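You operate a simulated robot arm through the tools that you are given. There is no shell and no other tool. Be economical: measure what you need, move in short steps, check, and stop when the job is done.

You are at the controls of a simulated robot arm. One attempt, no reset.

## Task
Take the blue lug out of the press and wipe the dust away.
Fine: the lug goes in the green tray; wipe with the blue pad and put it back; sliding plate in at the end.
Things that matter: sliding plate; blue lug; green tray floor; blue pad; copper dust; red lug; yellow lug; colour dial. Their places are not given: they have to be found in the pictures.

Only the result counts: the job must be done as asked and must still hold three seconds after the hand-in. Knocking over, shifting, dropping, spilling or breaking anything else fails it.

## Robot
A 7-joint arm with a two-finger parallel gripper, fixed in place. Base frame: the origin is at the foot of the arm, x ahead of it, y to its left, z up; the work surface is at about z = 86. Readings come in cm, degrees, newtons and seconds.
With the tool pointing down near the work surface it reaches from about 30 to 70 cm from the base axis. Its first joint turns from -66.0 to 66.0 degrees. Payload 1.57 kg.
The tool frame sits at the grasp point between the pads (the TCP): z along the fingers, y along the line on which they close. The tips reach 3 cm beyond it. The gripper opens to 11 cm. The fingers are 2.4 cm wide and 1.2 cm thick; the gripper's body (4.8 by 11.2 cm) begins 7.8 cm behind the TCP.
Orientation is that of the tool frame in the base frame, as [roll, pitch, yaw] about the fixed x, y, z axes, in that order (R = Rz(yaw) Ry(pitch) Rx(roll)). With the fingers straight down and closing along the base's y, the tool's x points along the base's -x, its y along +y and its z along -z.

## Interface
- The arm moves only by the tool arm_command. Its argument "commands" is a list of rows, each a list of 7 numbers: the shift along the tool's x, y, z in units of 200 mm (1.0 is 200 mm), then the turn, a rotation vector about the tool's x, y, z in units of 120 degrees (1.0 is 120 degrees), then the closure, from 0 (fully open) to 1 (shut). In form: [[x, y, z, rx, ry, rz, gripper], ...]. A call has 1 to 8 rows; each row is the pose to reach, as a shift and turn from the pose commanded when the call began, along the tool's axes at that moment. A call with a number of a shift or a turn outside -1 to 1 is refused whole. Rows are played at 5 a second. More than 5 cm and 8.6 degrees between two rows, or a gripper value outside its range, and nothing of the call is played. A pose out of reach is approached as far as the arm can. The call stops where the force on the tool passes 70 N (or 10 N more than at its start, if that is more) or the arm is blocked; 0.2 s more then pass. The fingers move at their own pace (about 10.8 cm/s each) and stop on an object; they squeeze with about 29 N. The grip force told is the motor's: it shows also when the fingers shut on nothing. Time passes only in rows, and 0.2 s behind the last, so rows that repeat a pose let the fingers close. It gives the time, the measured TCP pose, the force on the tool (base axes), the opening and the grip force at its end, in the units of the frame above (readings bear some noise).
- Cameras (640 x 400 px; columns grow to the right, rows downward): "scene" is fixed at [15.9, -38.53, 139.99]; the picture's right is [0.83, -0.55, 0.00], its down [-0.33, -0.50, -0.80] and it looks along [0.44, 0.66, -0.60] (base axes); focal length 330 px, centre (320, 200). "wrist" rides on the gripper at [7, 1.6, -14.1] in the tool frame; the picture's right is [-0.23, 0.97, 0.00], its down [-0.85, -0.20, -0.48] and it looks along [-0.47, -0.11, 0.88] (tool axes); focal length 222 px, centre (320, 200).
- capture(camera): a new picture of that camera. It takes no simulated time.
- probe_pixels(camera, pixels): for up to 12 pixels [column, row] of the newest picture of that camera ("zoom" is the newest enlarged one), the place [x, y, z] in the base frame of the surface seen there, good to about 0.2 cm. It takes no simulated time.
- enlarge(camera, box): a new picture of the part [left, top, right, bottom] of that camera's present view, enlarged. It takes no simulated time.
- job_done(): hands the job in; it is judged then, once.

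Keep the steps short. Do not move on a guess: measure, check each grasp and each placing, and mend mistakes. In all there are 80 turns and 46 pictures (those below and enlarged ones count). Leave the gripper open and the arm clear of the work at the hand-in unless told otherwise, and finish with a single line.

The tools are called after "Emit:" as name(argument=value, ...) on one line, values as JSON. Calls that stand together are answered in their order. arm_command: Moves the arm, as the interface text tells. Its arguments: {"type":"object","properties":{"commands":{"type":"array"}},"required":["commands"]} The other tools are called the same way: capture (camera) takes a picture; probe_pixels (camera, pixels) gives the place of the surface under pixels of a picture; enlarge (camera, box) takes an enlarged picture of a part of a camera's view; job_done () hands the job in.

At the start:

```text
t: 0.0
tcp_pos: [45.52, -3.75, 109.1]
ee_rot: [180.0, 0.0, -179.9]
wrist_force: [-0.2, -0.1, -0.2]
opening: 10.98
grip_force: 0.0
```

scene: 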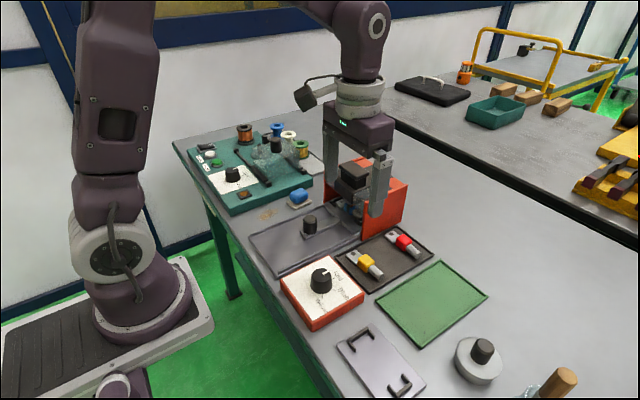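
wrist: 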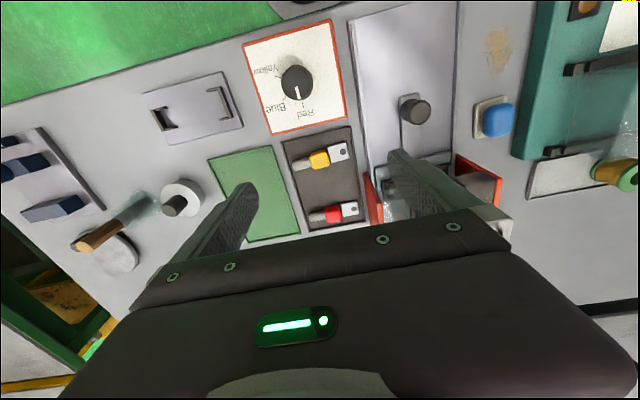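

I see the press (red frame) with a sliding plate, a dial with Red/Blue/Yellow, a tray with lugs, a green tray, a blue pad and copper dust. I'll enlarge the views to understand them.

Emit:
enlarge(camera="scene", box=[240, 140, 440, 265])

Emit:
enlarge(camera="wrist", box=[230, 0, 550, 200])

```text
3.20 times, centred on (340, 202) of scene
```

zoom: 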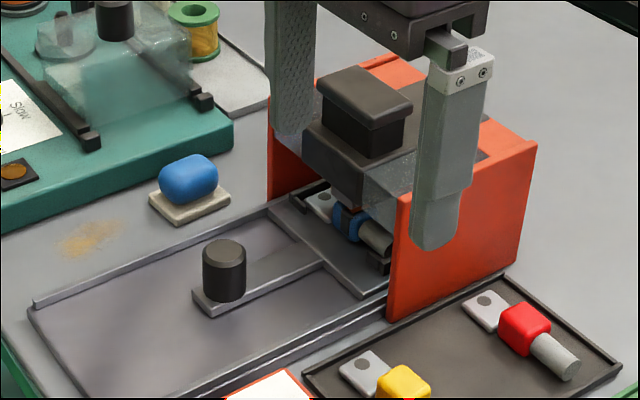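

```text
2.00 times, centred on (390, 100) of wrist
```

zoom: 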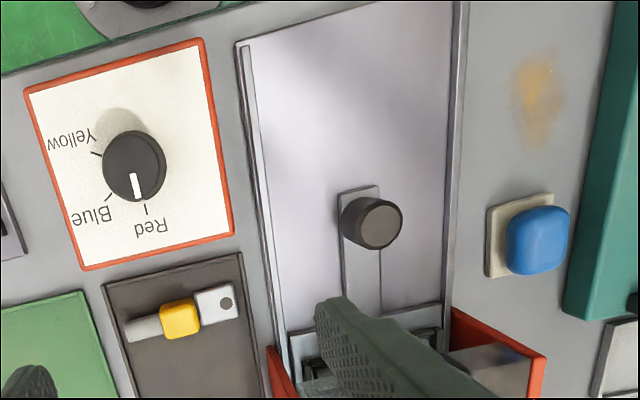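

The plate with its knob slides toward the robot and the lug sits on it under the press head. I'll measure the main features.

Emit:
probe_pixels(camera="zoom", pixels=[[372, 224], [360, 190], [310, 150], [242, 60], [455, 60], [537, 240], [495, 265], [537, 85], [537, 145], [133, 165], [180, 318], [60, 340]])

Emit:
probe_pixels(camera="scene", pixels=[[310, 217], [310, 226], [298, 194], [268, 214], [349, 209], [359, 214], [340, 204], [430, 300], [440, 262], [380, 300], [487, 295], [425, 345]])

Emit:
enlarge(camera="scene", box=[310, 180, 390, 230])

```text
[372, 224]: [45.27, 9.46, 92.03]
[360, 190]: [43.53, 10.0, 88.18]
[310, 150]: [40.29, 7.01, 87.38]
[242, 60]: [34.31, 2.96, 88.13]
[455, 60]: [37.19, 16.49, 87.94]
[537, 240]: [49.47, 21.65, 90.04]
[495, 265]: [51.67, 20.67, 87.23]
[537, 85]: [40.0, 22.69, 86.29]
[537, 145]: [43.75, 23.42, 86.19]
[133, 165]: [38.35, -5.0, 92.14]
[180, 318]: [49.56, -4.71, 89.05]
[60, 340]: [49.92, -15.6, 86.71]
```

```text
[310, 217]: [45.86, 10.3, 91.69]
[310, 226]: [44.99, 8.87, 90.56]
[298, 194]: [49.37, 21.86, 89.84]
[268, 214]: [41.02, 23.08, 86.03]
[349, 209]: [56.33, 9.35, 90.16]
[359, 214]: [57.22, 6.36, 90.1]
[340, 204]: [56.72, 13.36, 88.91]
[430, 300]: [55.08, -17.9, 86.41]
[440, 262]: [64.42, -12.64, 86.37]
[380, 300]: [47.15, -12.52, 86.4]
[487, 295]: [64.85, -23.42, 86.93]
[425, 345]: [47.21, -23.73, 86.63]
```

```text
8.00 times, centred on (350, 205) of scene
```

zoom: 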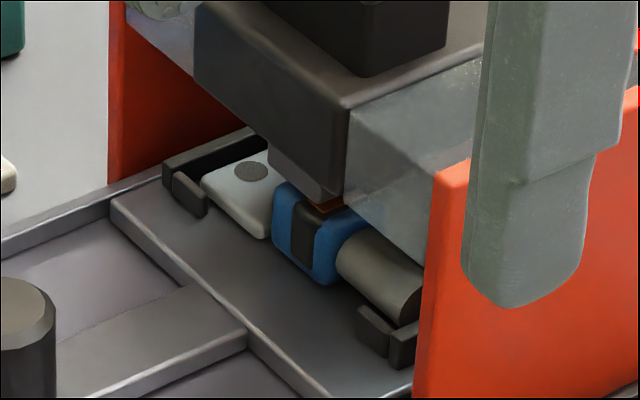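

Next I measure the slide direction via the rails, and the lug region.

Emit:
probe_pixels(camera="zoom", pixels=[[237, 180], [305, 240], [380, 265], [345, 300], [190, 190], [375, 335], [120, 205], [250, 335], [323, 205], [300, 180], [405, 345], [435, 180]])

Emit:
probe_pixels(camera="scene", pixels=[[250, 234], [281, 276], [322, 202], [360, 233], [300, 235], [325, 222], [318, 219], [345, 170], [350, 185], [405, 185], [365, 235], [325, 200]])

```text
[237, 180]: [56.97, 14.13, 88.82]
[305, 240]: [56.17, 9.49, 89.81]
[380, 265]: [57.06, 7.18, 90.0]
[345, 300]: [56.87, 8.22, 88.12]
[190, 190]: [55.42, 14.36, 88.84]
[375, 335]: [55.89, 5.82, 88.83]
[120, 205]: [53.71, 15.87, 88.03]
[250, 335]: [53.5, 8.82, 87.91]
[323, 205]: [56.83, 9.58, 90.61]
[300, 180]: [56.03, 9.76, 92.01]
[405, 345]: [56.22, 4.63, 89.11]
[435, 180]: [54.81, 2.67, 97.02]
```

```text
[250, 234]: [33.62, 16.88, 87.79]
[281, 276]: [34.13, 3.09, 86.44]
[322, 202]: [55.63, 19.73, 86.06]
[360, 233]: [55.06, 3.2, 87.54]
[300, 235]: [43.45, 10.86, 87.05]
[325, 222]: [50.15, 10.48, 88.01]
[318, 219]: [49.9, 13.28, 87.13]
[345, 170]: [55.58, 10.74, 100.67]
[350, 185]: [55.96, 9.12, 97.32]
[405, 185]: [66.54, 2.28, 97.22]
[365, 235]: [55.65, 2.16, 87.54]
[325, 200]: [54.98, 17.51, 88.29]
```

The plate slides along x; the knob is about (45.4, 9.6), top z 92. I move above the knob at height, then look at it.

Emit:
arm_command(commands=[[0, 0.22, 0, 0, 0, 0, 0], [0, 0.44, 0, 0, 0, 0, 0], [0, 0.667, 0, 0, 0, 0, 0], [0, 0.667, 0.15, 0, 0, 0, 0], [0, 0.667, 0.25, 0, 0, 0, 0]])

Emit:
capture(camera="wrist")

Emit:
enlarge(camera="scene", box=[240, 140, 440, 265])

```text
t: 1.2
tcp_pos: [45.58, 9.6, 103.98]
ee_rot: [-180.0, 0.0, -180.0]
wrist_force: [-1.4, 0.4, 0.3]
opening: 11.0
grip_force: 0.1
```

```text
40 pictures are left
```

wrist: 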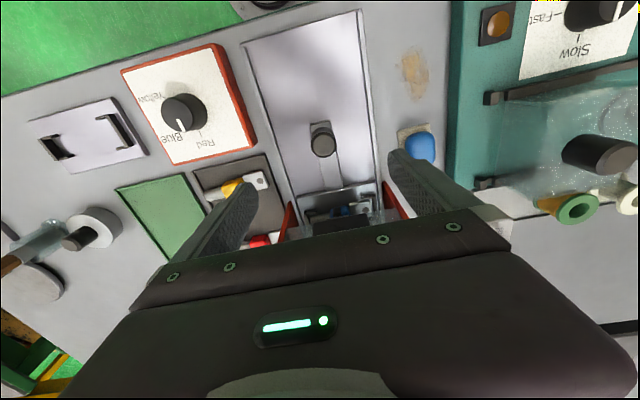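

```text
3.20 times, centred on (340, 202) of scene
```

zoom: 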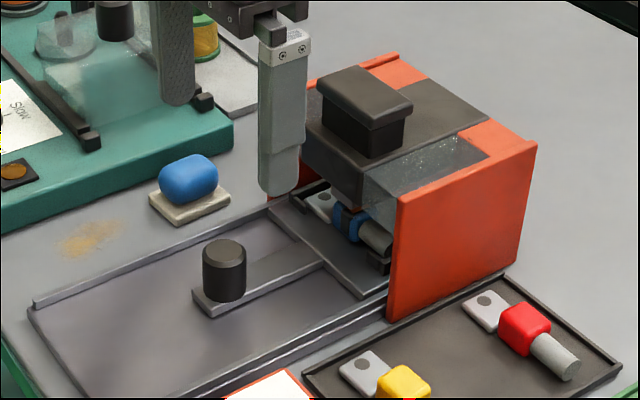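

The knob is beneath the gripper. I enlarge the wrist view to check the press front and probe the knob precisely.

Emit:
enlarge(camera="wrist", box=[270, 100, 430, 200])

Emit:
probe_pixels(camera="wrist", pixels=[[311, 142], [324, 142], [336, 142], [324, 130], [324, 152], [345, 212], [340, 190], [415, 70], [423, 145], [405, 130]])

```text
4.00 times, centred on (350, 150) of wrist
```

zoom: 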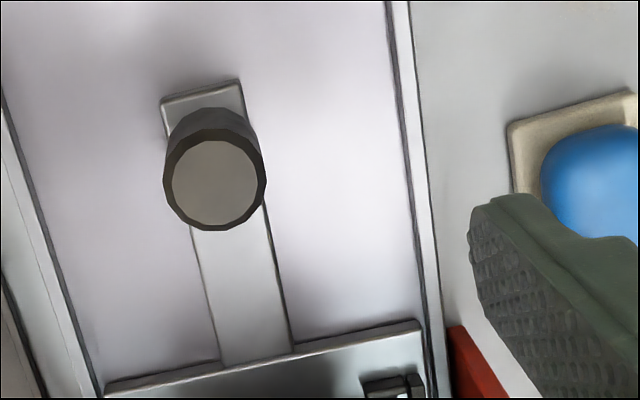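

```text
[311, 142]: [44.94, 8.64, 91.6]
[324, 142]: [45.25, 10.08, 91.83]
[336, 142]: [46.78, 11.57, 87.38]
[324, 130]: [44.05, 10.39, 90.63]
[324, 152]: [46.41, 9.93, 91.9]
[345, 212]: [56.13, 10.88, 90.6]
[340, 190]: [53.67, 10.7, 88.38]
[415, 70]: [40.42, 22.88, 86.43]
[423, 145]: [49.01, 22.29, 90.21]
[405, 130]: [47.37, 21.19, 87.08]
```

Knob centre ≈ (45.45, 9.95). Before pulling, I check the ram clearance over the lug.

Emit:
enlarge(camera="scene", box=[330, 190, 370, 215])

Emit:
probe_pixels(camera="zoom", pixels=[[250, 80], [285, 150], [310, 180], [330, 215], [300, 240], [270, 225], [360, 260], [200, 140], [400, 300], [300, 205], [340, 195]])

```text
16.00 times, centred on (350, 202) of scene
```

zoom: 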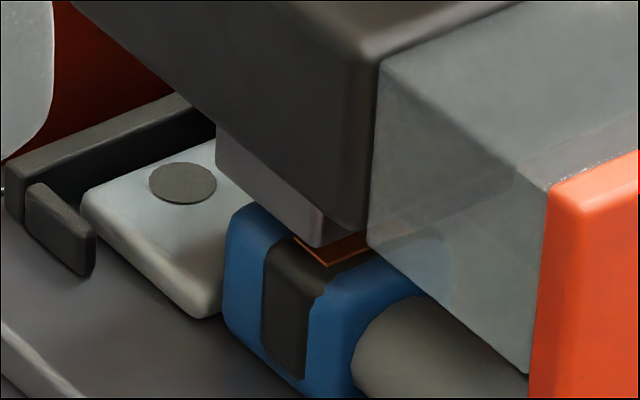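

```text
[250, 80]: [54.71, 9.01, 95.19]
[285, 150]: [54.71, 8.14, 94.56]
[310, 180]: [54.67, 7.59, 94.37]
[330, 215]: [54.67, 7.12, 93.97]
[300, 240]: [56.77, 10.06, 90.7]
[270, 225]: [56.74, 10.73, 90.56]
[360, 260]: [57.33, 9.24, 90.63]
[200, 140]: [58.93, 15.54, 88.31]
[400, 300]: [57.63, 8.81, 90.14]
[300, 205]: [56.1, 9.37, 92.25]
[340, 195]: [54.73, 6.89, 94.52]
```

There's about a 1 cm gap between ram and lug, so the plate can slide out. Descending over the knob and closing.

Emit:
arm_command(commands=[[0, 0.0175, 0.2, 0, 0, 0, 0.2], [0.005, 0.0175, 0.4, 0, 0, 0, 0.4], [0.005, 0.0175, 0.55, 0, 0, 0, 0.5], [0.005, 0.0175, 0.62, 0, 0, 0, 0.5], [0.005, 0.0175, 0.62, 0, 0, 0, 1], [0.005, 0.0175, 0.62, 0, 0, 0, 1]])

Emit:
capture(camera="scene")

```text
t: 2.6
tcp_pos: [45.72, 10.07, 91.82]
ee_rot: [179.8, 0.0, 180.0]
wrist_force: [-1.3, 10.0, -2.7]
opening: 3.17
grip_force: 39.9
```

```text
36 pictures are left
```

scene: 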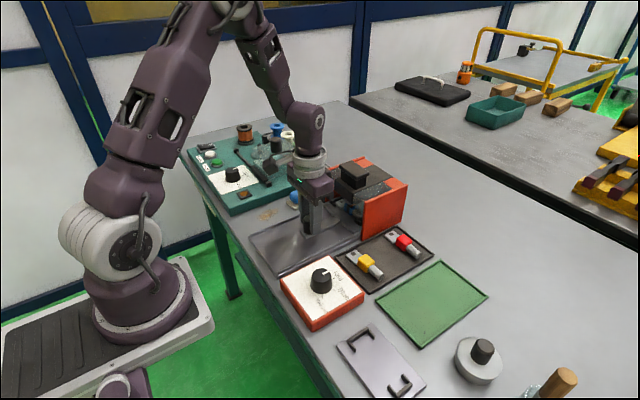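

The knob is held (opening 3.17). I pull the plate gently toward the robot, 4 cm first.

Emit:
arm_command(commands=[[0.01, 0.006, 0, 0, 0, 0, 1], [0.03, 0.006, 0, 0, 0, 0, 1], [0.06, 0.006, 0, 0, 0, 0, 1], [0.1, 0.006, 0, 0, 0, 0, 1], [0.14, 0.006, 0, 0, 0, 0, 1], [0.18, 0.006, 0, 0, 0, 0, 1], [0.2, 0.006, 0, 0, 0, 0, 1]])

Emit:
enlarge(camera="scene", box=[240, 140, 440, 265])

```text
t: 4.2
tcp_pos: [41.49, 10.0, 91.76]
ee_rot: [179.9, -0.2, 179.9]
wrist_force: [0.8, -9.5, -7.5]
opening: 3.15
grip_force: 40.1
```

```text
3.20 times, centred on (340, 202) of scene
```

zoom: 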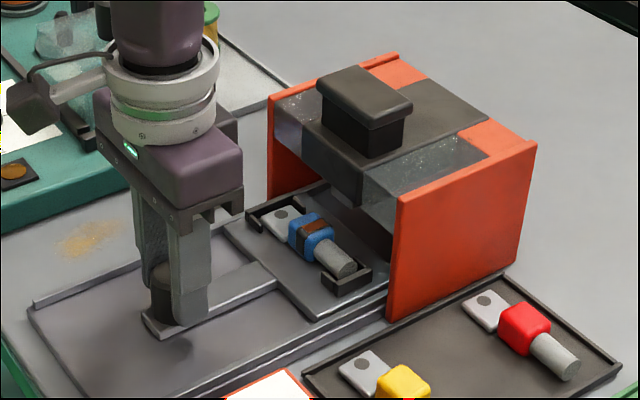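

It slides well, with the lug lying in its cradle. Pulling about 5.6 cm more.

Emit:
arm_command(commands=[[0.03, -0.003, 0, 0, 0, 0, 1], [0.07, -0.003, 0, 0, 0, 0, 1], [0.11, -0.003, 0, 0, 0, 0, 1], [0.15, -0.003, 0, 0, 0, 0, 1], [0.19, -0.003, 0, 0, 0, 0, 1], [0.23, -0.003, 0, 0, 0, 0, 1], [0.26, -0.003, 0, 0, 0, 0, 1], [0.28, -0.003, 0, 0, 0, 0, 1]])

```text
t: 6.0
tcp_pos: [35.96, 9.96, 91.73]
ee_rot: [179.9, 0.1, 180.0]
wrist_force: [0.3, -4.8, 14.2]
opening: 3.15
grip_force: 40.1
```

Released and rising next; then a look at the lug from the wrist.

Emit:
arm_command(commands=[[0, 0, 0, 0, 0, 0, 0.5], [0, 0, 0, 0, 0, 0, 0.4], [0, 0, -0.2, 0, 0, 0, 0.4], [0, 0, -0.4, 0, 0, 0, 0.4], [-0.1, 0, -0.6, 0, 0, 0, 0.3]])

Emit:
capture(camera="wrist")

Emit:
enlarge(camera="scene", box=[260, 165, 380, 240])

```text
t: 7.2
tcp_pos: [37.84, 9.9, 103.85]
ee_rot: [-180.0, 0.0, 179.8]
wrist_force: [0.1, -0.7, 0.1]
opening: 7.67
grip_force: 0.1
```

```text
34 pictures are left
```

wrist: 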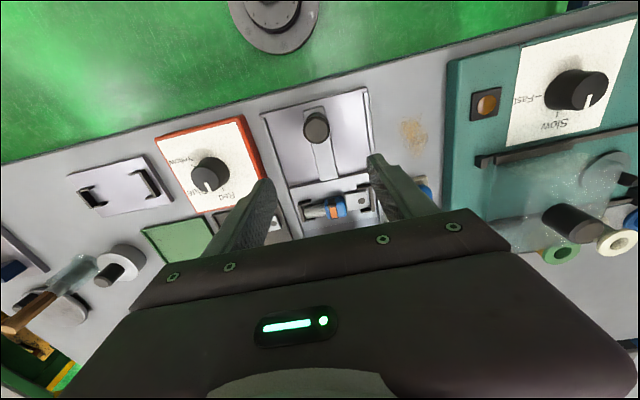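

```text
5.33 times, centred on (320, 202) of scene
```

zoom: 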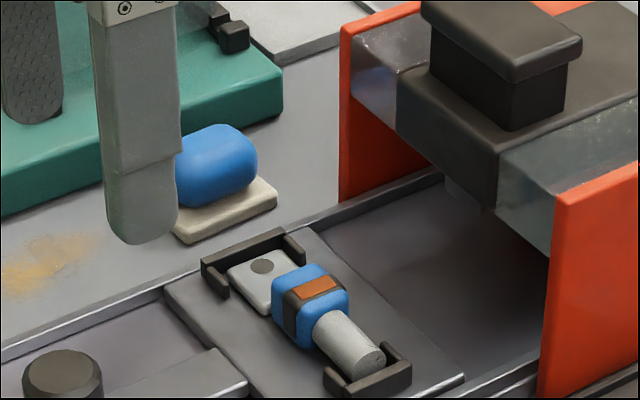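

The lug is clear of the head. Probing its outline.

Emit:
probe_pixels(camera="zoom", pixels=[[318, 287], [300, 268], [285, 300], [345, 300], [310, 320], [280, 285], [320, 265], [345, 345], [262, 267], [375, 360], [250, 285], [300, 340]])

Emit:
enlarge(camera="wrist", box=[280, 160, 400, 235])

```text
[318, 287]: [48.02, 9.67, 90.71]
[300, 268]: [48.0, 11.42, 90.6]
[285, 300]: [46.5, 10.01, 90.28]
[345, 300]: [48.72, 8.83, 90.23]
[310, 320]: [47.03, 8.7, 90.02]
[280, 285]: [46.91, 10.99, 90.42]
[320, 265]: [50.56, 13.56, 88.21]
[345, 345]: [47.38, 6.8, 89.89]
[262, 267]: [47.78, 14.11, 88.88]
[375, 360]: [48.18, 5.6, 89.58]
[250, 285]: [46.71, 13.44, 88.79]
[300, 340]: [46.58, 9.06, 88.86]
```

```text
5.33 times, centred on (340, 198) of wrist
```

zoom: 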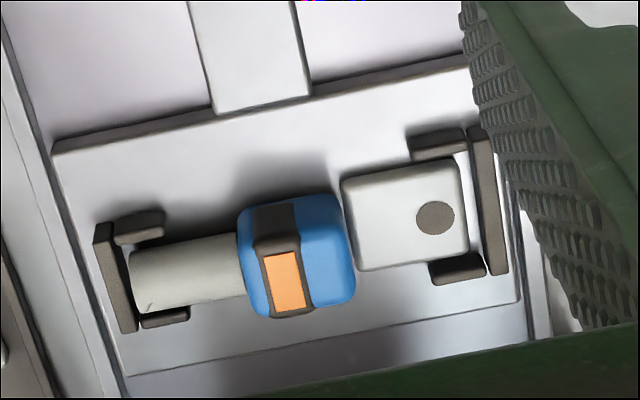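

Emit:
probe_pixels(camera="zoom", pixels=[[247, 230], [330, 215], [345, 280], [290, 280], [280, 312], [270, 210], [355, 190], [365, 260], [460, 200], [140, 270], [150, 305], [300, 250]])

```text
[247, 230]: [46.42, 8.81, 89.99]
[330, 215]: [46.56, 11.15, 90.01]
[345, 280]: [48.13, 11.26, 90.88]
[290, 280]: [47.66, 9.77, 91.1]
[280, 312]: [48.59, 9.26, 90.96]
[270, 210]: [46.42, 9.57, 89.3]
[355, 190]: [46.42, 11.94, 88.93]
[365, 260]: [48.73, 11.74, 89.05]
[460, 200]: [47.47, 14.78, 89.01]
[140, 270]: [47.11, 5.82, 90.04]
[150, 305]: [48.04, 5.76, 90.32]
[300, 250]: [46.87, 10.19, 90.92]
```

Blue body centre ≈ (47.6, 10.0), x-width 2.7, top 90.9; the plate surface is 88.1. I turn the gripper 90° so it closes along x, moving above the lug.

Emit:
arm_command(commands=[[-0.06, 0, 0, 0, 0, 0.07, 0.4], [-0.12, 0, 0, 0, 0, 0.14, 0.4], [-0.18, 0, 0, 0, 0, 0.21, 0.4], [-0.24, 0, 0, 0, 0, 0.28, 0.4], [-0.3, 0, 0, 0, 0, 0.35, 0.4], [-0.36, 0, 0, 0, 0, 0.42, 0.4], [-0.42, 0, 0, 0, 0, 0.49, 0.4], [-0.488, 0.005, 0, 0, 0, 0.56, 0.4]])

Emit:
arm_command(commands=[[0, 0, 0, 0, 0, 0.07, 0.4], [0, 0, 0, 0, 0, 0.14, 0.4], [0, 0, 0, 0, 0, 0.19, 0.4], [0, 0, 0, 0, 0, 0.19, 0.4]])

Emit:
capture(camera="wrist")

```text
t: 9.0
tcp_pos: [47.66, 9.99, 103.9]
ee_rot: [-179.9, 0.0, 112.6]
wrist_force: [-0.9, -0.3, 0.8]
opening: 6.6
grip_force: 0.0
```

```text
t: 10.0
tcp_pos: [47.6, 10.04, 103.79]
ee_rot: [180.0, -0.1, 89.9]
wrist_force: [0.0, 0.0, 1.0]
opening: 6.6
grip_force: 0.0
```

```text
31 pictures are left
```

wrist: 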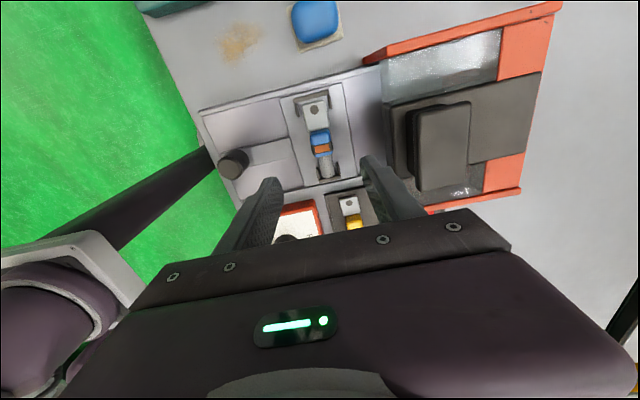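

Aligned. Descending to z 91.5 and closing.

Emit:
arm_command(commands=[[0, 0, 0.2, 0, 0, 0, 0.4], [0, 0, 0.4, 0, 0, 0, 0.4], [0, 0, 0.54, 0, 0, 0, 0.45], [0, 0, 0.612, 0, 0, 0, 0.5], [0, 0, 0.612, 0, 0, 0, 0.7], [0, 0, 0.612, 0, 0, 0, 1], [0, 0, 0.612, 0, 0, 0, 1]])

Emit:
enlarge(camera="scene", box=[260, 165, 380, 240])

```text
t: 11.6
tcp_pos: [47.71, 9.95, 91.53]
ee_rot: [179.9, 0.1, 90.0]
wrist_force: [0.1, -0.2, 0.4]
opening: 2.51
grip_force: 28.5
```

```text
5.33 times, centred on (320, 202) of scene
```

zoom: 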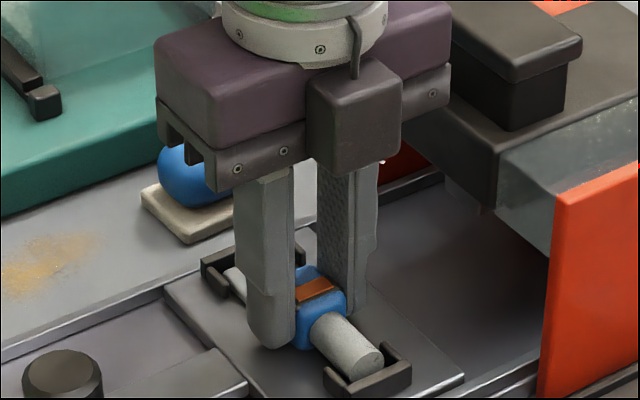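

The lug is held (opening 2.51). Lifting it straight up 14 cm.

Emit:
arm_command(commands=[[0, 0, -0.05, 0, 0, 0, 1], [0, 0, -0.1, 0, 0, 0, 1], [0, 0, -0.2, 0, 0, 0, 1], [0, 0, -0.35, 0, 0, 0, 1], [0, 0, -0.5, 0, 0, 0, 1], [0, 0, -0.7, 0, 0, 0, 1]])

Emit:
capture(camera="scene")

```text
t: 13.0
tcp_pos: [47.51, 9.95, 105.53]
ee_rot: [-180.0, 0.1, 89.9]
wrist_force: [0.5, 0.6, -1.3]
opening: 2.5
grip_force: 29.1
```

```text
29 pictures are left
```

scene: 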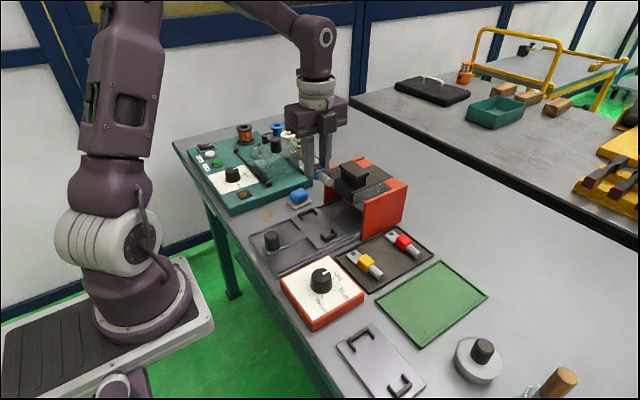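

Lug lifted cleanly. Tray floor spans x 47–65, y −24…−12.5, z≈86.5. I carry it across at height, y first.

Emit:
arm_command(commands=[[-0.1, 0, 0, 0, 0, 0, 1], [-0.25, 0, 0, 0, 0, 0, 1], [-0.42, 0, 0, 0, 0, 0, 1], [-0.6, 0, 0, 0, 0, 0, 1], [-0.78, 0.08, 0, 0, 0, 0, 1], [-0.92, 0.16, 0, 0, 0, 0, 1], [-1.0, 0.24, 0, 0, 0, 0, 1]])

Emit:
arm_command(commands=[[-0.15, 0.06, 0, 0, 0, 0, 1], [-0.3, 0.12, 0.05, 0, 0, 0, 1], [-0.4, 0.17, 0.2, 0, 0, 0, 1], [-0.4, 0.17, 0.4, 0, 0, 0, 1]])

Emit:
capture(camera="scene")

```text
t: 14.6
tcp_pos: [52.62, -9.92, 105.49]
ee_rot: [180.0, 0.0, 90.0]
wrist_force: [0.3, 0.6, -0.7]
opening: 2.52
grip_force: 28.6
```

```text
t: 15.6
tcp_pos: [55.88, -18.31, 97.6]
ee_rot: [-179.9, 0.0, 90.1]
wrist_force: [-0.7, -0.4, 0.2]
opening: 2.54
grip_force: 28.7
```

```text
28 pictures are left
```

scene: 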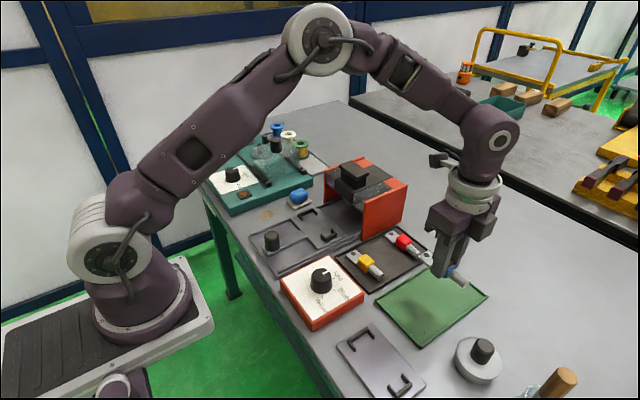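

The lug hangs over the tray. I verify the tray edges at this x before lowering.

Emit:
probe_pixels(camera="scene", pixels=[[411, 280], [405, 283], [430, 300], [455, 320], [458, 317], [450, 312], [420, 310], [452, 269], [459, 276]])

Emit:
enlarge(camera="scene", box=[380, 220, 508, 300])

```text
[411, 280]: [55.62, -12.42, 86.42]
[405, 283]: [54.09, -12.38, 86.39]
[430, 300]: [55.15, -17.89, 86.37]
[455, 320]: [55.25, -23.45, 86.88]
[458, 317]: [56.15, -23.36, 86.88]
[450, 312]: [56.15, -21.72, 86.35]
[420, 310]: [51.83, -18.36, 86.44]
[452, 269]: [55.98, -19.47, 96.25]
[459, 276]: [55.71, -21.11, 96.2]
```

```text
5.00 times, centred on (444, 260) of scene
```

zoom: 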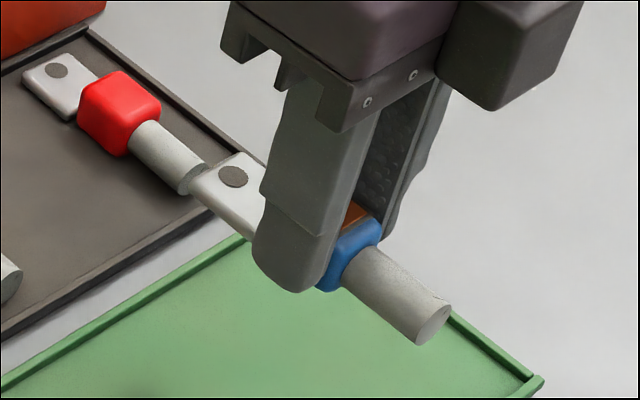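

Fits: lug y −22.4…−13.2 within floor −23.2…−12.2. Lowering to z≈90.1 slowly.

Emit:
arm_command(commands=[[0, 0, 0.15, 0, 0, 0, 1], [0, 0, 0.28, 0, 0, 0, 1], [0, 0, 0.34, 0, 0, 0, 1], [0, 0, 0.36, 0, 0, 0, 1], [0, 0, 0.37, 0, 0, 0, 1]])

Emit:
enlarge(camera="scene", box=[380, 250, 508, 330])

```text
t: 16.8
tcp_pos: [55.83, -18.0, 90.11]
ee_rot: [-180.0, 0.0, 90.0]
wrist_force: [-0.3, 0.4, -0.2]
opening: 2.51
grip_force: 28.6
```

```text
5.00 times, centred on (444, 290) of scene
```

zoom: 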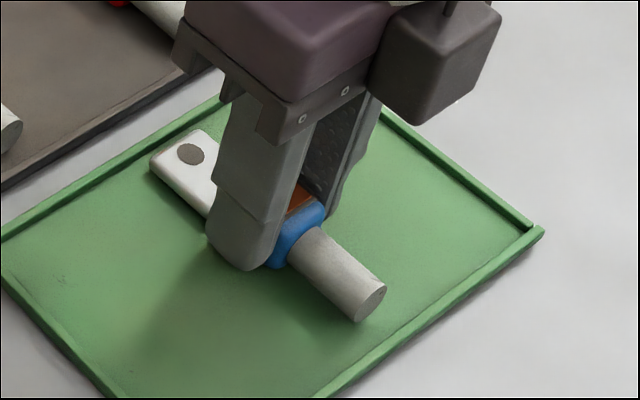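

Still slightly above the floor with no contact force. Lowering in 1 mm steps until contact.

Emit:
arm_command(commands=[[0, 0, 0.005, 0, 0, 0, 1], [0, 0, 0.01, 0, 0, 0, 1], [0, 0, 0.015, 0, 0, 0, 1]])

```text
t: 17.6
tcp_pos: [55.99, -17.93, 89.85]
ee_rot: [-180.0, -0.1, 89.9]
wrist_force: [-1.1, -1.3, 6.7]
opening: 2.52
grip_force: 29.3
```

Contact (6.7 N upward). Opening and rising.

Emit:
arm_command(commands=[[0, 0, 0, 0, 0, 0, 0.7], [0, 0, 0, 0, 0, 0, 0.6], [0, 0, -0.1, 0, 0, 0, 0.55], [0, 0, -0.3, 0, 0, 0, 0.5], [0, 0, -0.5, 0, 0, 0, 0.4], [0, 0, -0.7, 0, 0, 0, 0.3]])

Emit:
enlarge(camera="scene", box=[380, 250, 508, 330])

Emit:
probe_pixels(camera="zoom", pixels=[[195, 150], [295, 200], [340, 270], [250, 230]])

```text
t: 19.0
tcp_pos: [55.91, -17.87, 103.75]
ee_rot: [179.9, 0.0, 89.8]
wrist_force: [0.3, -0.4, 0.0]
opening: 7.7
grip_force: 0.0
```

```text
5.00 times, centred on (444, 290) of scene
```

zoom: 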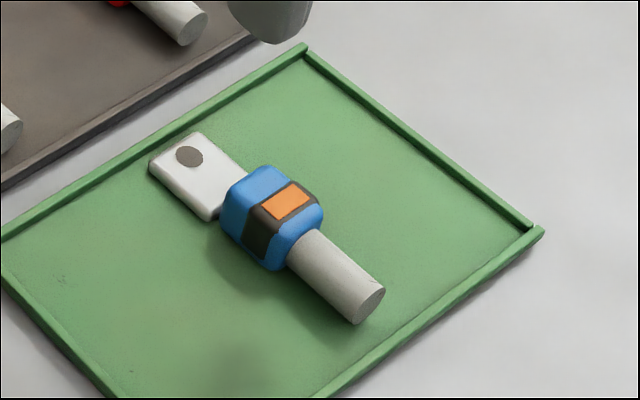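

```text
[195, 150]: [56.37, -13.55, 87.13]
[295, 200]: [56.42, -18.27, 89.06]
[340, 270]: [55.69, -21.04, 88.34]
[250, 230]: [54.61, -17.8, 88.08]
```

The lug rests flat in the tray. Now to the pad: move up, back and across (staying in front of the press).

Emit:
arm_command(commands=[[0, -0.15, -0.1, 0, 0, 0, 0.3], [0.1, -0.3, -0.2, 0, 0, 0, 0.3], [0.28, -0.45, -0.25, 0, 0, 0, 0.3], [0.48, -0.5, -0.25, 0, 0, 0, 0.2], [0.68, -0.5, -0.25, 0, 0, 0, 0.1], [0.86, -0.5, -0.25, 0, 0, 0, 0], [1.0, -0.5, -0.25, 0, 0, 0, 0]])

Emit:
arm_command(commands=[[0.2, 0, 0, 0, 0, 0, 0], [0.4, 0, 0, 0, 0, 0, 0], [0.6, 0, 0, 0, 0, 0, 0], [0.8, 0, 0, 0, 0, 0, 0], [0.8, 0, 0, 0, 0, 0, 0]])

Emit:
capture(camera="wrist")

Emit:
enlarge(camera="scene", box=[230, 160, 358, 240])

```text
t: 20.6
tcp_pos: [45.69, 2.02, 108.62]
ee_rot: [180.0, 0.0, 90.0]
wrist_force: [-0.1, 0.5, -0.3]
opening: 11.01
grip_force: 0.1
```

```text
t: 21.8
tcp_pos: [46.07, 18.15, 108.77]
ee_rot: [-180.0, 0.0, 89.9]
wrist_force: [0.6, 0.7, 0.9]
opening: 11.01
grip_force: 0.1
```

```text
24 pictures are left
```

wrist: 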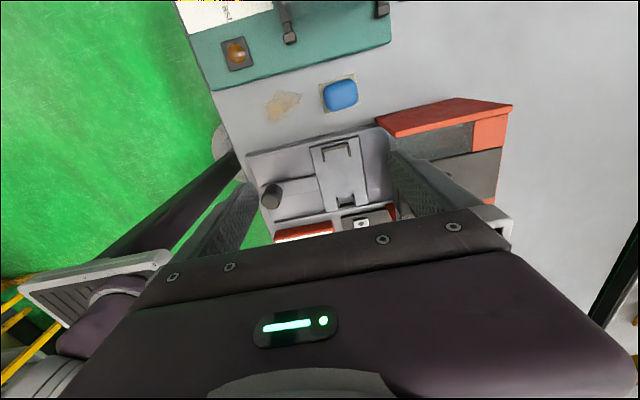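

```text
5.00 times, centred on (294, 200) of scene
```

zoom: 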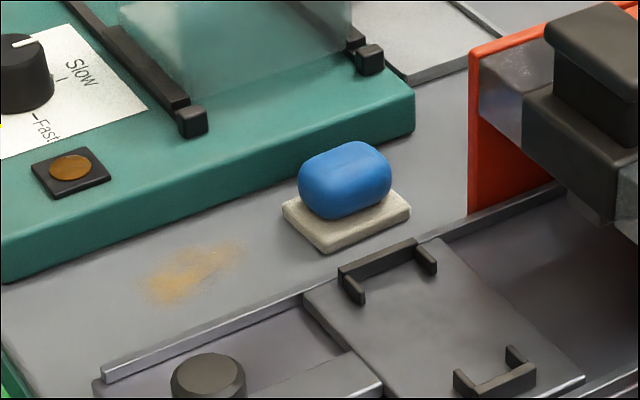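

Pad on a beige holder, dust beside it. Enlarging the wrist view for outlines.

Emit:
enlarge(camera="wrist", box=[240, 55, 400, 155])

Emit:
probe_pixels(camera="zoom", pixels=[[400, 150], [340, 165], [345, 110], [460, 95], [465, 155], [390, 205], [400, 110], [330, 220], [475, 195], [110, 205], [235, 145], [170, 175]])

```text
4.00 times, centred on (320, 105) of wrist
```

zoom: 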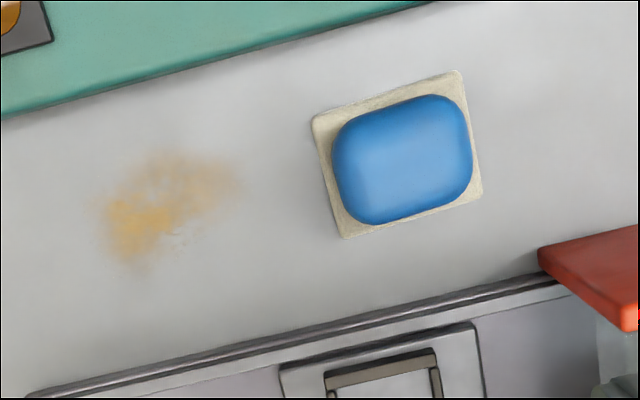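

```text
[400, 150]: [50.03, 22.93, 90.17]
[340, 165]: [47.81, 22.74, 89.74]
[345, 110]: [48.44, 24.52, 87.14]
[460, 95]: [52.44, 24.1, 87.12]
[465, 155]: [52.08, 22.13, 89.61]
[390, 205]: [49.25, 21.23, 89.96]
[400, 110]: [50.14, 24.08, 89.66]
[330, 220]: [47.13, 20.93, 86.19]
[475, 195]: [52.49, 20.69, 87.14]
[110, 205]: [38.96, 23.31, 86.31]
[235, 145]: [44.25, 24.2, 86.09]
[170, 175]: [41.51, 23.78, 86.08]
```

Pad centre ≈ (49.9, 22.6), bottom 87.1, top 90.2. I check the press wall and station heights for gripper clearance.

Emit:
probe_pixels(camera="wrist", pixels=[[376, 118], [395, 136], [440, 100], [510, 104], [300, 75], [340, 60], [385, 40], [380, 8], [290, 38]])

Emit:
probe_pixels(camera="scene", pixels=[[265, 145], [310, 175], [270, 165], [240, 205], [300, 165]])

```text
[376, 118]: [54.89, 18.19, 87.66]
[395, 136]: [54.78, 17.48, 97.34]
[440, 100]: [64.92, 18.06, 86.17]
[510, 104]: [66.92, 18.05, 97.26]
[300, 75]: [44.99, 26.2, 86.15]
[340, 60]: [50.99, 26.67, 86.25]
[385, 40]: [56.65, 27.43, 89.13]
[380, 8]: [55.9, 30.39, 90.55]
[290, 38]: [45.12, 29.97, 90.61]
```

```text
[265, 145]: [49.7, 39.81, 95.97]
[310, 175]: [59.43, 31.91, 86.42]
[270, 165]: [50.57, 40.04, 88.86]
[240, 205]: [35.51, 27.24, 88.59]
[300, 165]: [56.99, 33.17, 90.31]
```

All clear for a grip along x. Moving over the pad and down to just above it first.

Emit:
arm_command(commands=[[0.12, 0.1, 0, 0, 0, 0, 0.25], [0.2225, 0.195, 0.15, 0, 0, 0, 0.3], [0.2225, 0.195, 0.35, 0, 0, 0, 0.3], [0.2225, 0.195, 0.55, 0, 0, 0, 0.3], [0.2225, 0.195, 0.68, 0, 0, 0, 0.3], [0.2225, 0.195, 0.68, 0, 0, 0, 0.3]])

Emit:
enlarge(camera="scene", box=[230, 150, 358, 230])

Emit:
enlarge(camera="wrist", box=[240, 90, 440, 215])

```text
t: 23.2
tcp_pos: [49.67, 22.49, 95.09]
ee_rot: [180.0, 0.0, 90.0]
wrist_force: [0.7, -0.5, 0.2]
opening: 7.74
grip_force: 0.0
```

```text
5.00 times, centred on (294, 190) of scene
```

zoom: 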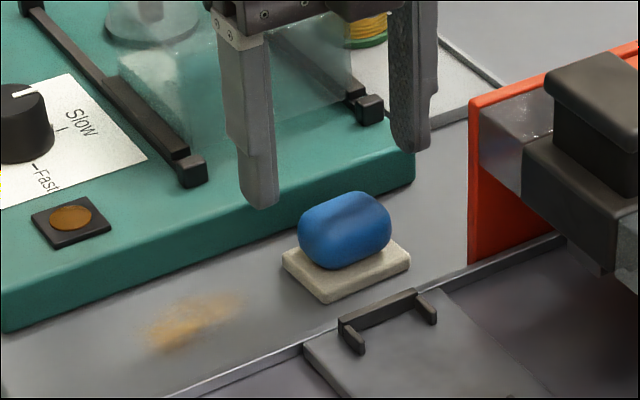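

```text
3.20 times, centred on (340, 152) of wrist
```

zoom: 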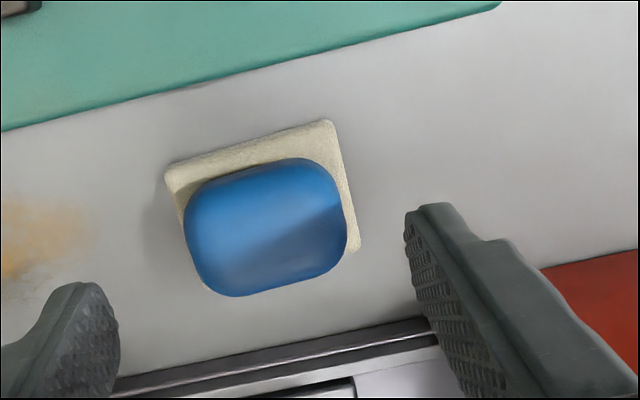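

Emit:
probe_pixels(camera="zoom", pixels=[[170, 172], [325, 125], [357, 245], [192, 250], [340, 215], [260, 170], [275, 283], [265, 230], [195, 205]])

```text
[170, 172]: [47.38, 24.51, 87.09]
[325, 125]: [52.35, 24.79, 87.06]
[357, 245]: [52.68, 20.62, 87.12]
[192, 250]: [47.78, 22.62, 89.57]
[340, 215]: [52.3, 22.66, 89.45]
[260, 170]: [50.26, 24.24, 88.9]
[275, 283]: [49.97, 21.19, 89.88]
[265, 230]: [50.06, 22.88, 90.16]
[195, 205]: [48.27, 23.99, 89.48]
```

Pad centre (50.05, 22.65), consistent. Descending to z 91.0 and closing.

Emit:
arm_command(commands=[[0, 0.004, 0.1, 0, 0, 0, 0.3], [0, 0.004, 0.17, 0, 0, 0, 0.3], [0, 0.004, 0.205, 0, 0, 0, 0.35], [0, 0.004, 0.205, 0, 0, 0, 0.6], [0, 0.004, 0.205, 0, 0, 0, 1], [0, 0.004, 0.205, 0, 0, 0, 1]])

Emit:
enlarge(camera="scene", box=[230, 150, 358, 230])

```text
t: 24.6
tcp_pos: [50.01, 22.53, 91.05]
ee_rot: [-179.9, 0.1, 90.1]
wrist_force: [0.7, 0.7, -0.3]
opening: 4.69
grip_force: 28.6
```

```text
5.00 times, centred on (294, 190) of scene
```

zoom: 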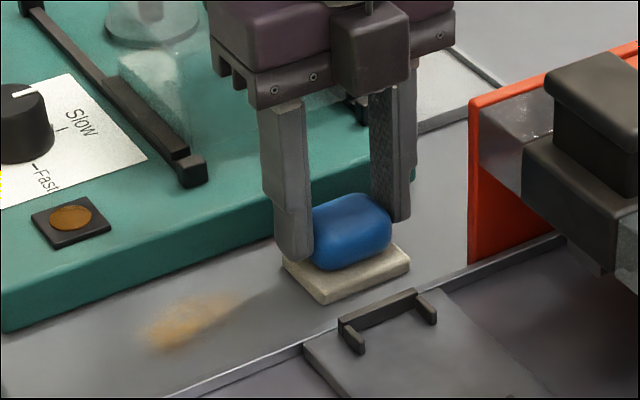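

Gripped (4.69). I measure the dust's extent while lifting 4 cm.

Emit:
probe_pixels(camera="zoom", pixels=[[140, 340], [165, 352], [190, 342], [240, 312], [245, 293], [215, 293], [165, 315], [270, 290], [60, 320], [200, 265]])

Emit:
arm_command(commands=[[0, 0, -0.05, 0, 0, 0, 1], [0, 0, -0.12, 0, 0, 0, 1], [0, 0, -0.2, 0, 0, 0, 1]])

```text
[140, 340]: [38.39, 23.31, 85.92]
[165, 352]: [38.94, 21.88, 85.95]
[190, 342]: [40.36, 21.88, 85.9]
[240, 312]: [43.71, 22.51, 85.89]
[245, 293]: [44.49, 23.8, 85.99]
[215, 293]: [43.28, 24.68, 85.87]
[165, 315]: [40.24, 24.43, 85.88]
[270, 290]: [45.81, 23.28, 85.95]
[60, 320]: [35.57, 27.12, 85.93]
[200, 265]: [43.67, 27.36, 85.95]
```

```text
t: 25.4
tcp_pos: [49.97, 22.57, 95.25]
ee_rot: [-180.0, -0.1, 90.0]
wrist_force: [-0.6, 0.0, -0.4]
opening: 4.67
grip_force: 29.0
```

Dust covers x 38–45, y 21.5–25 at z 86. I move over its near end and lower toward contact (expected at TCP z ≈ 90).

Emit:
arm_command(commands=[[0.015, -0.15, 0, 0, 0, 0, 1], [0.02, -0.29, 0, 0, 0, 0, 1], [0.02, -0.29, 0.12, 0, 0, 0, 1], [0.02, -0.29, 0.2, 0, 0, 0, 1], [0.02, -0.29, 0.24, 0, 0, 0, 1], [0.02, -0.29, 0.255, 0, 0, 0, 1], [0.02, -0.29, 0.26, 0, 0, 0, 1]])

```text
t: 27.0
tcp_pos: [44.08, 22.98, 89.99]
ee_rot: [179.9, 0.1, 90.1]
wrist_force: [-3.8, -0.5, 30.9]
opening: 4.72
grip_force: 29.0
```

Contact at 31 N, a bit firm; I ease up slightly and sweep along x in passes over the dust.

Emit:
arm_command(commands=[[0, 0, -0.004, 0, 0, 0, 1], [0, -0.06, -0.004, 0, 0, 0, 1], [0, -0.12, -0.004, 0, 0, 0, 1], [0, -0.18, -0.004, 0, 0, 0, 1], [0, -0.24, -0.004, 0, 0, 0, 1], [0, -0.28, -0.004, 0, 0, 0, 1]])

Emit:
enlarge(camera="scene", box=[210, 160, 338, 240])

```text
t: 28.4
tcp_pos: [38.5, 23.02, 89.98]
ee_rot: [-180.0, 0.1, 89.9]
wrist_force: [4.2, 0.2, 9.2]
opening: 4.69
grip_force: 29.2
```

```text
5.00 times, centred on (274, 200) of scene
```

zoom: 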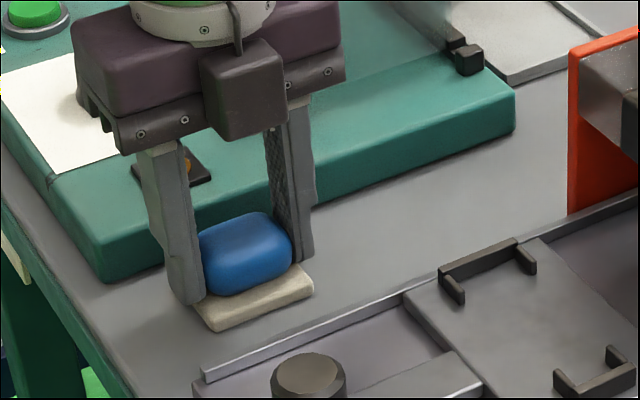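

The beige base is actually part of the pad (it came along and slid up against the fingertips), so it rests on the table itself. The dust along the first pass looks gone. I continue with passes at y≈24.2 and y≈22.

Emit:
arm_command(commands=[[0.05, 0, 0, 0, 0, 0, 1], [0.05, 0.08, 0, 0, 0, 0, 1], [0.05, 0.16, 0, 0, 0, 0, 1], [0.05, 0.24, 0, 0, 0, 0, 1], [0.05, 0.3, 0, 0, 0, 0, 1], [-0.05, 0.3, 0, 0, 0, 0, 1], [-0.05, 0.2, 0, 0, 0, 0, 1], [-0.05, 0.1, 0, 0, 0, 0, 1]])

Emit:
arm_command(commands=[[0, -0.1, 0, 0, 0, 0, 1], [0, -0.12, 0, 0, 0, 0, 1], [0.05, 0, 0, 0, 0, 0, 1], [0.05, 0.1, 0, 0, 0, 0, 1], [0.05, 0.2, 0, 0, 0, 0, 1]])

Emit:
enlarge(camera="scene", box=[210, 160, 338, 240])

```text
t: 30.2
tcp_pos: [40.52, 21.93, 89.99]
ee_rot: [-180.0, 0.0, 90.0]
wrist_force: [-0.3, -0.9, -0.6]
opening: 4.7
grip_force: 29.4
```

```text
t: 31.4
tcp_pos: [44.39, 22.86, 89.91]
ee_rot: [-179.9, -0.1, 90.1]
wrist_force: [-5.9, 0.1, 10.0]
opening: 4.7
grip_force: 28.9
```

```text
5.00 times, centred on (274, 200) of scene
```

zoom: 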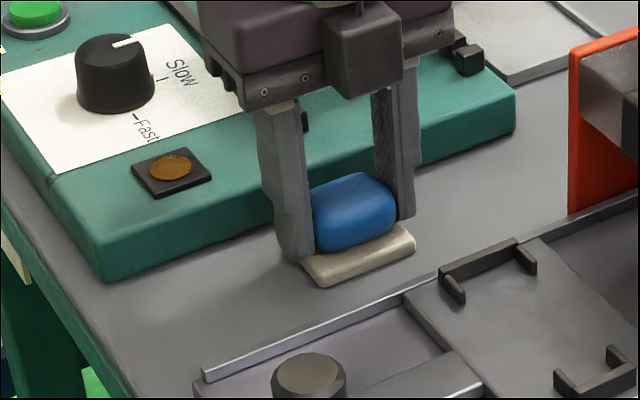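

The table is clean where visible. Lifting and carrying the pad back to (50.0, 22.6).

Emit:
arm_command(commands=[[0, 0, -0.08, 0, 0, 0, 1], [-0.005, 0.1, -0.15, 0, 0, 0, 1], [-0.01, 0.2, -0.15, 0, 0, 0, 1], [-0.013, 0.283, -0.15, 0, 0, 0, 1], [-0.013, 0.283, -0.15, 0, 0, 0, 1]])

Emit:
enlarge(camera="scene", box=[220, 150, 348, 230])

```text
t: 32.6
tcp_pos: [50.11, 22.75, 92.83]
ee_rot: [-180.0, 0.0, 89.9]
wrist_force: [0.3, -0.2, 0.0]
opening: 4.69
grip_force: 28.7
```

```text
5.00 times, centred on (284, 190) of scene
```

zoom: 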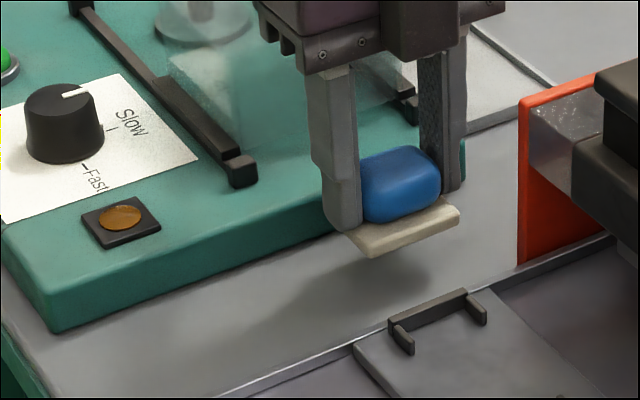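

Dust is all gone. Lowering the pad to its original spot until light contact.

Emit:
arm_command(commands=[[-0.004, -0.004, 0.08, 0, 0, 0, 1], [-0.004, -0.004, 0.125, 0, 0, 0, 1], [-0.004, -0.004, 0.138, 0, 0, 0, 1], [-0.004, -0.004, 0.144, 0, 0, 0, 1]])

```text
t: 33.6
tcp_pos: [50.04, 22.65, 90.06]
ee_rot: [-180.0, -0.1, 90.0]
wrist_force: [0.3, -0.6, -0.3]
opening: 4.69
grip_force: 29.1
```

Not quite touching. A further 1–1.5 mm.

Emit:
arm_command(commands=[[0, 0, 0.004, 0, 0, 0, 1], [0, 0, 0.007, 0, 0, 0, 1]])

```text
t: 34.2
tcp_pos: [50.09, 22.64, 90.06]
ee_rot: [179.9, 0.0, 90.0]
wrist_force: [-3.2, -0.7, 18.8]
opening: 4.71
grip_force: 29.5
```

Contact. Opening and rising.

Emit:
arm_command(commands=[[0, 0, -0.004, 0, 0, 0, 0.5], [0, 0, -0.004, 0, 0, 0, 0.35], [0, 0, -0.1, 0, 0, 0, 0.3], [0, 0, -0.3, 0, 0, 0, 0.3], [0, 0, -0.5, 0, 0, 0, 0.3], [0, 0, -0.7, 0, 0, 0, 0.3]])

Emit:
enlarge(camera="scene", box=[220, 150, 348, 230])

Emit:
probe_pixels(camera="zoom", pixels=[[400, 185], [335, 212], [375, 252], [458, 212], [440, 188], [345, 190]])

```text
t: 35.6
tcp_pos: [50.01, 22.52, 103.85]
ee_rot: [-180.0, 0.0, 90.0]
wrist_force: [0.7, 0.1, -0.5]
opening: 7.71
grip_force: 0.0
```

```text
5.00 times, centred on (284, 190) of scene
```

zoom: 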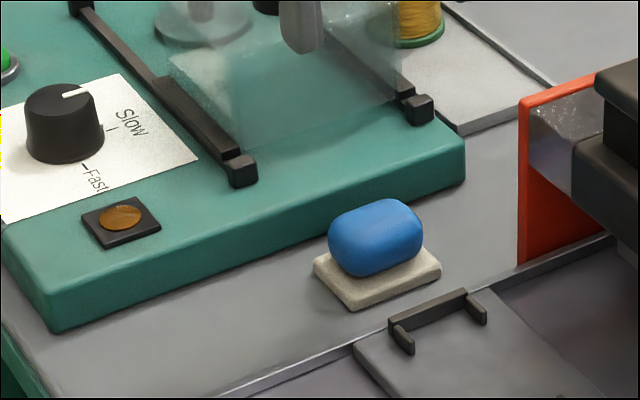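

```text
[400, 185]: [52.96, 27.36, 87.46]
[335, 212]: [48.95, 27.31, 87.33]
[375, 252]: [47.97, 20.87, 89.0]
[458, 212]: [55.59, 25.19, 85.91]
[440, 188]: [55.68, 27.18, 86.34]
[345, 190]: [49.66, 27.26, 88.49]
```

The pad looks shifted ~1 cm from its first position; measuring its base corners.

Emit:
probe_pixels(camera="zoom", pixels=[[317, 270], [352, 303], [437, 264], [420, 250], [375, 220], [333, 245], [415, 235], [375, 270], [375, 237]])

Emit:
enlarge(camera="wrist", box=[240, 50, 440, 175])

```text
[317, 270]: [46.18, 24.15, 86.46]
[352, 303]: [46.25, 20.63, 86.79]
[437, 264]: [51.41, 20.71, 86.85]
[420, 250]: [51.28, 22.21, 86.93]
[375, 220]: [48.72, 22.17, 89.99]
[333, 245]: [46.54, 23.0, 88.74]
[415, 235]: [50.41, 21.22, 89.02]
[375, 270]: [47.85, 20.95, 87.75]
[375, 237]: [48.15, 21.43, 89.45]
```

```text
3.20 times, centred on (340, 112) of wrist
```

zoom: 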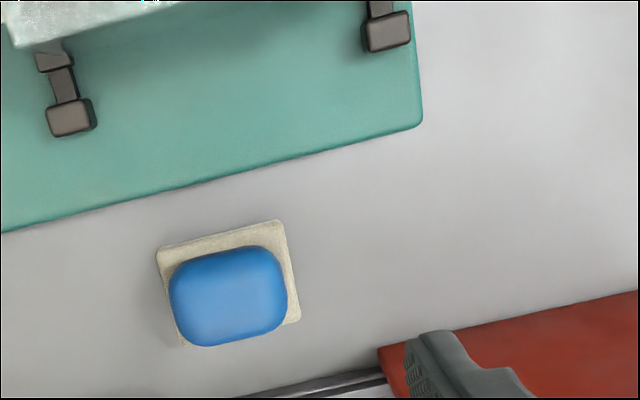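

The pad was dragged ~1.15 cm in −x on release (tips pressed on its base). Mending: regrasp centred at (50.0, 22.6), higher up (z 91) so the closing fingers push it back, then release with no downward force.

Emit:
arm_command(commands=[[0, 0, 0.2, 0, 0, 0, 0.2], [0, 0, 0.4, 0, 0, 0, 0.2], [0, 0, 0.55, 0, 0, 0, 0.2], [0, 0, 0.638, 0, 0, 0, 0.2], [0, 0, 0.638, 0, 0, 0, 0.35], [0, 0, 0.638, 0, 0, 0, 0.45], [0, 0, 0.638, 0, 0, 0, 0.55], [0, 0, 0.638, 0, 0, 0, 0.7]])

Emit:
enlarge(camera="scene", box=[230, 150, 358, 230])

```text
t: 37.4
tcp_pos: [50.11, 22.72, 91.06]
ee_rot: [180.0, 0.0, 90.1]
wrist_force: [-0.5, -0.6, 0.0]
opening: 4.68
grip_force: 29.0
```

```text
5.00 times, centred on (294, 190) of scene
```

zoom: 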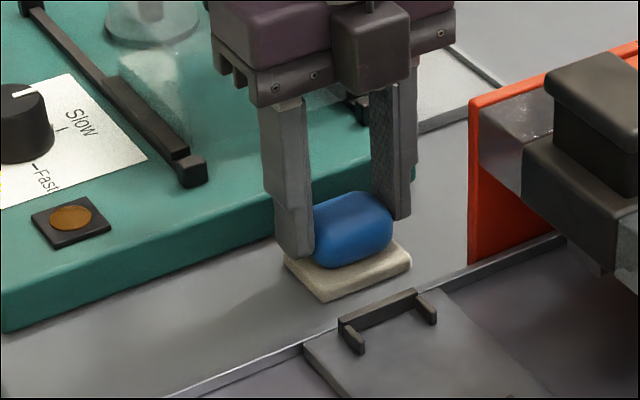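

The pad is back exactly as in the earlier picture (base corners match). Releasing with no load, then rising.

Emit:
arm_command(commands=[[0, 0, 0, 0, 0, 0, 0.5], [0, 0, 0, 0, 0, 0, 0.4], [0, 0, 0, 0, 0, 0, 0.35], [0, 0, -0.1, 0, 0, 0, 0.35], [0, 0, -0.3, 0, 0, 0, 0.35], [0, 0, -0.5, 0, 0, 0, 0.35], [0, -0.1, -0.7, 0, 0, 0, 0.35]])

Emit:
enlarge(camera="scene", box=[230, 150, 358, 230])

```text
t: 39.0
tcp_pos: [48.07, 22.45, 105.36]
ee_rot: [179.9, 0.0, 90.0]
wrist_force: [-0.5, -0.1, 0.0]
opening: 7.16
grip_force: 0.0
```

```text
5.00 times, centred on (294, 190) of scene
```

zoom: 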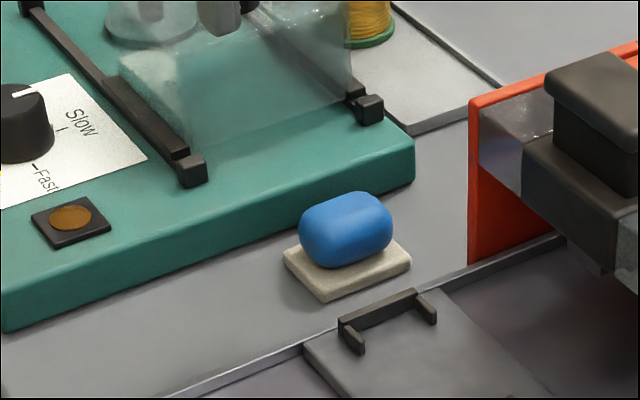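

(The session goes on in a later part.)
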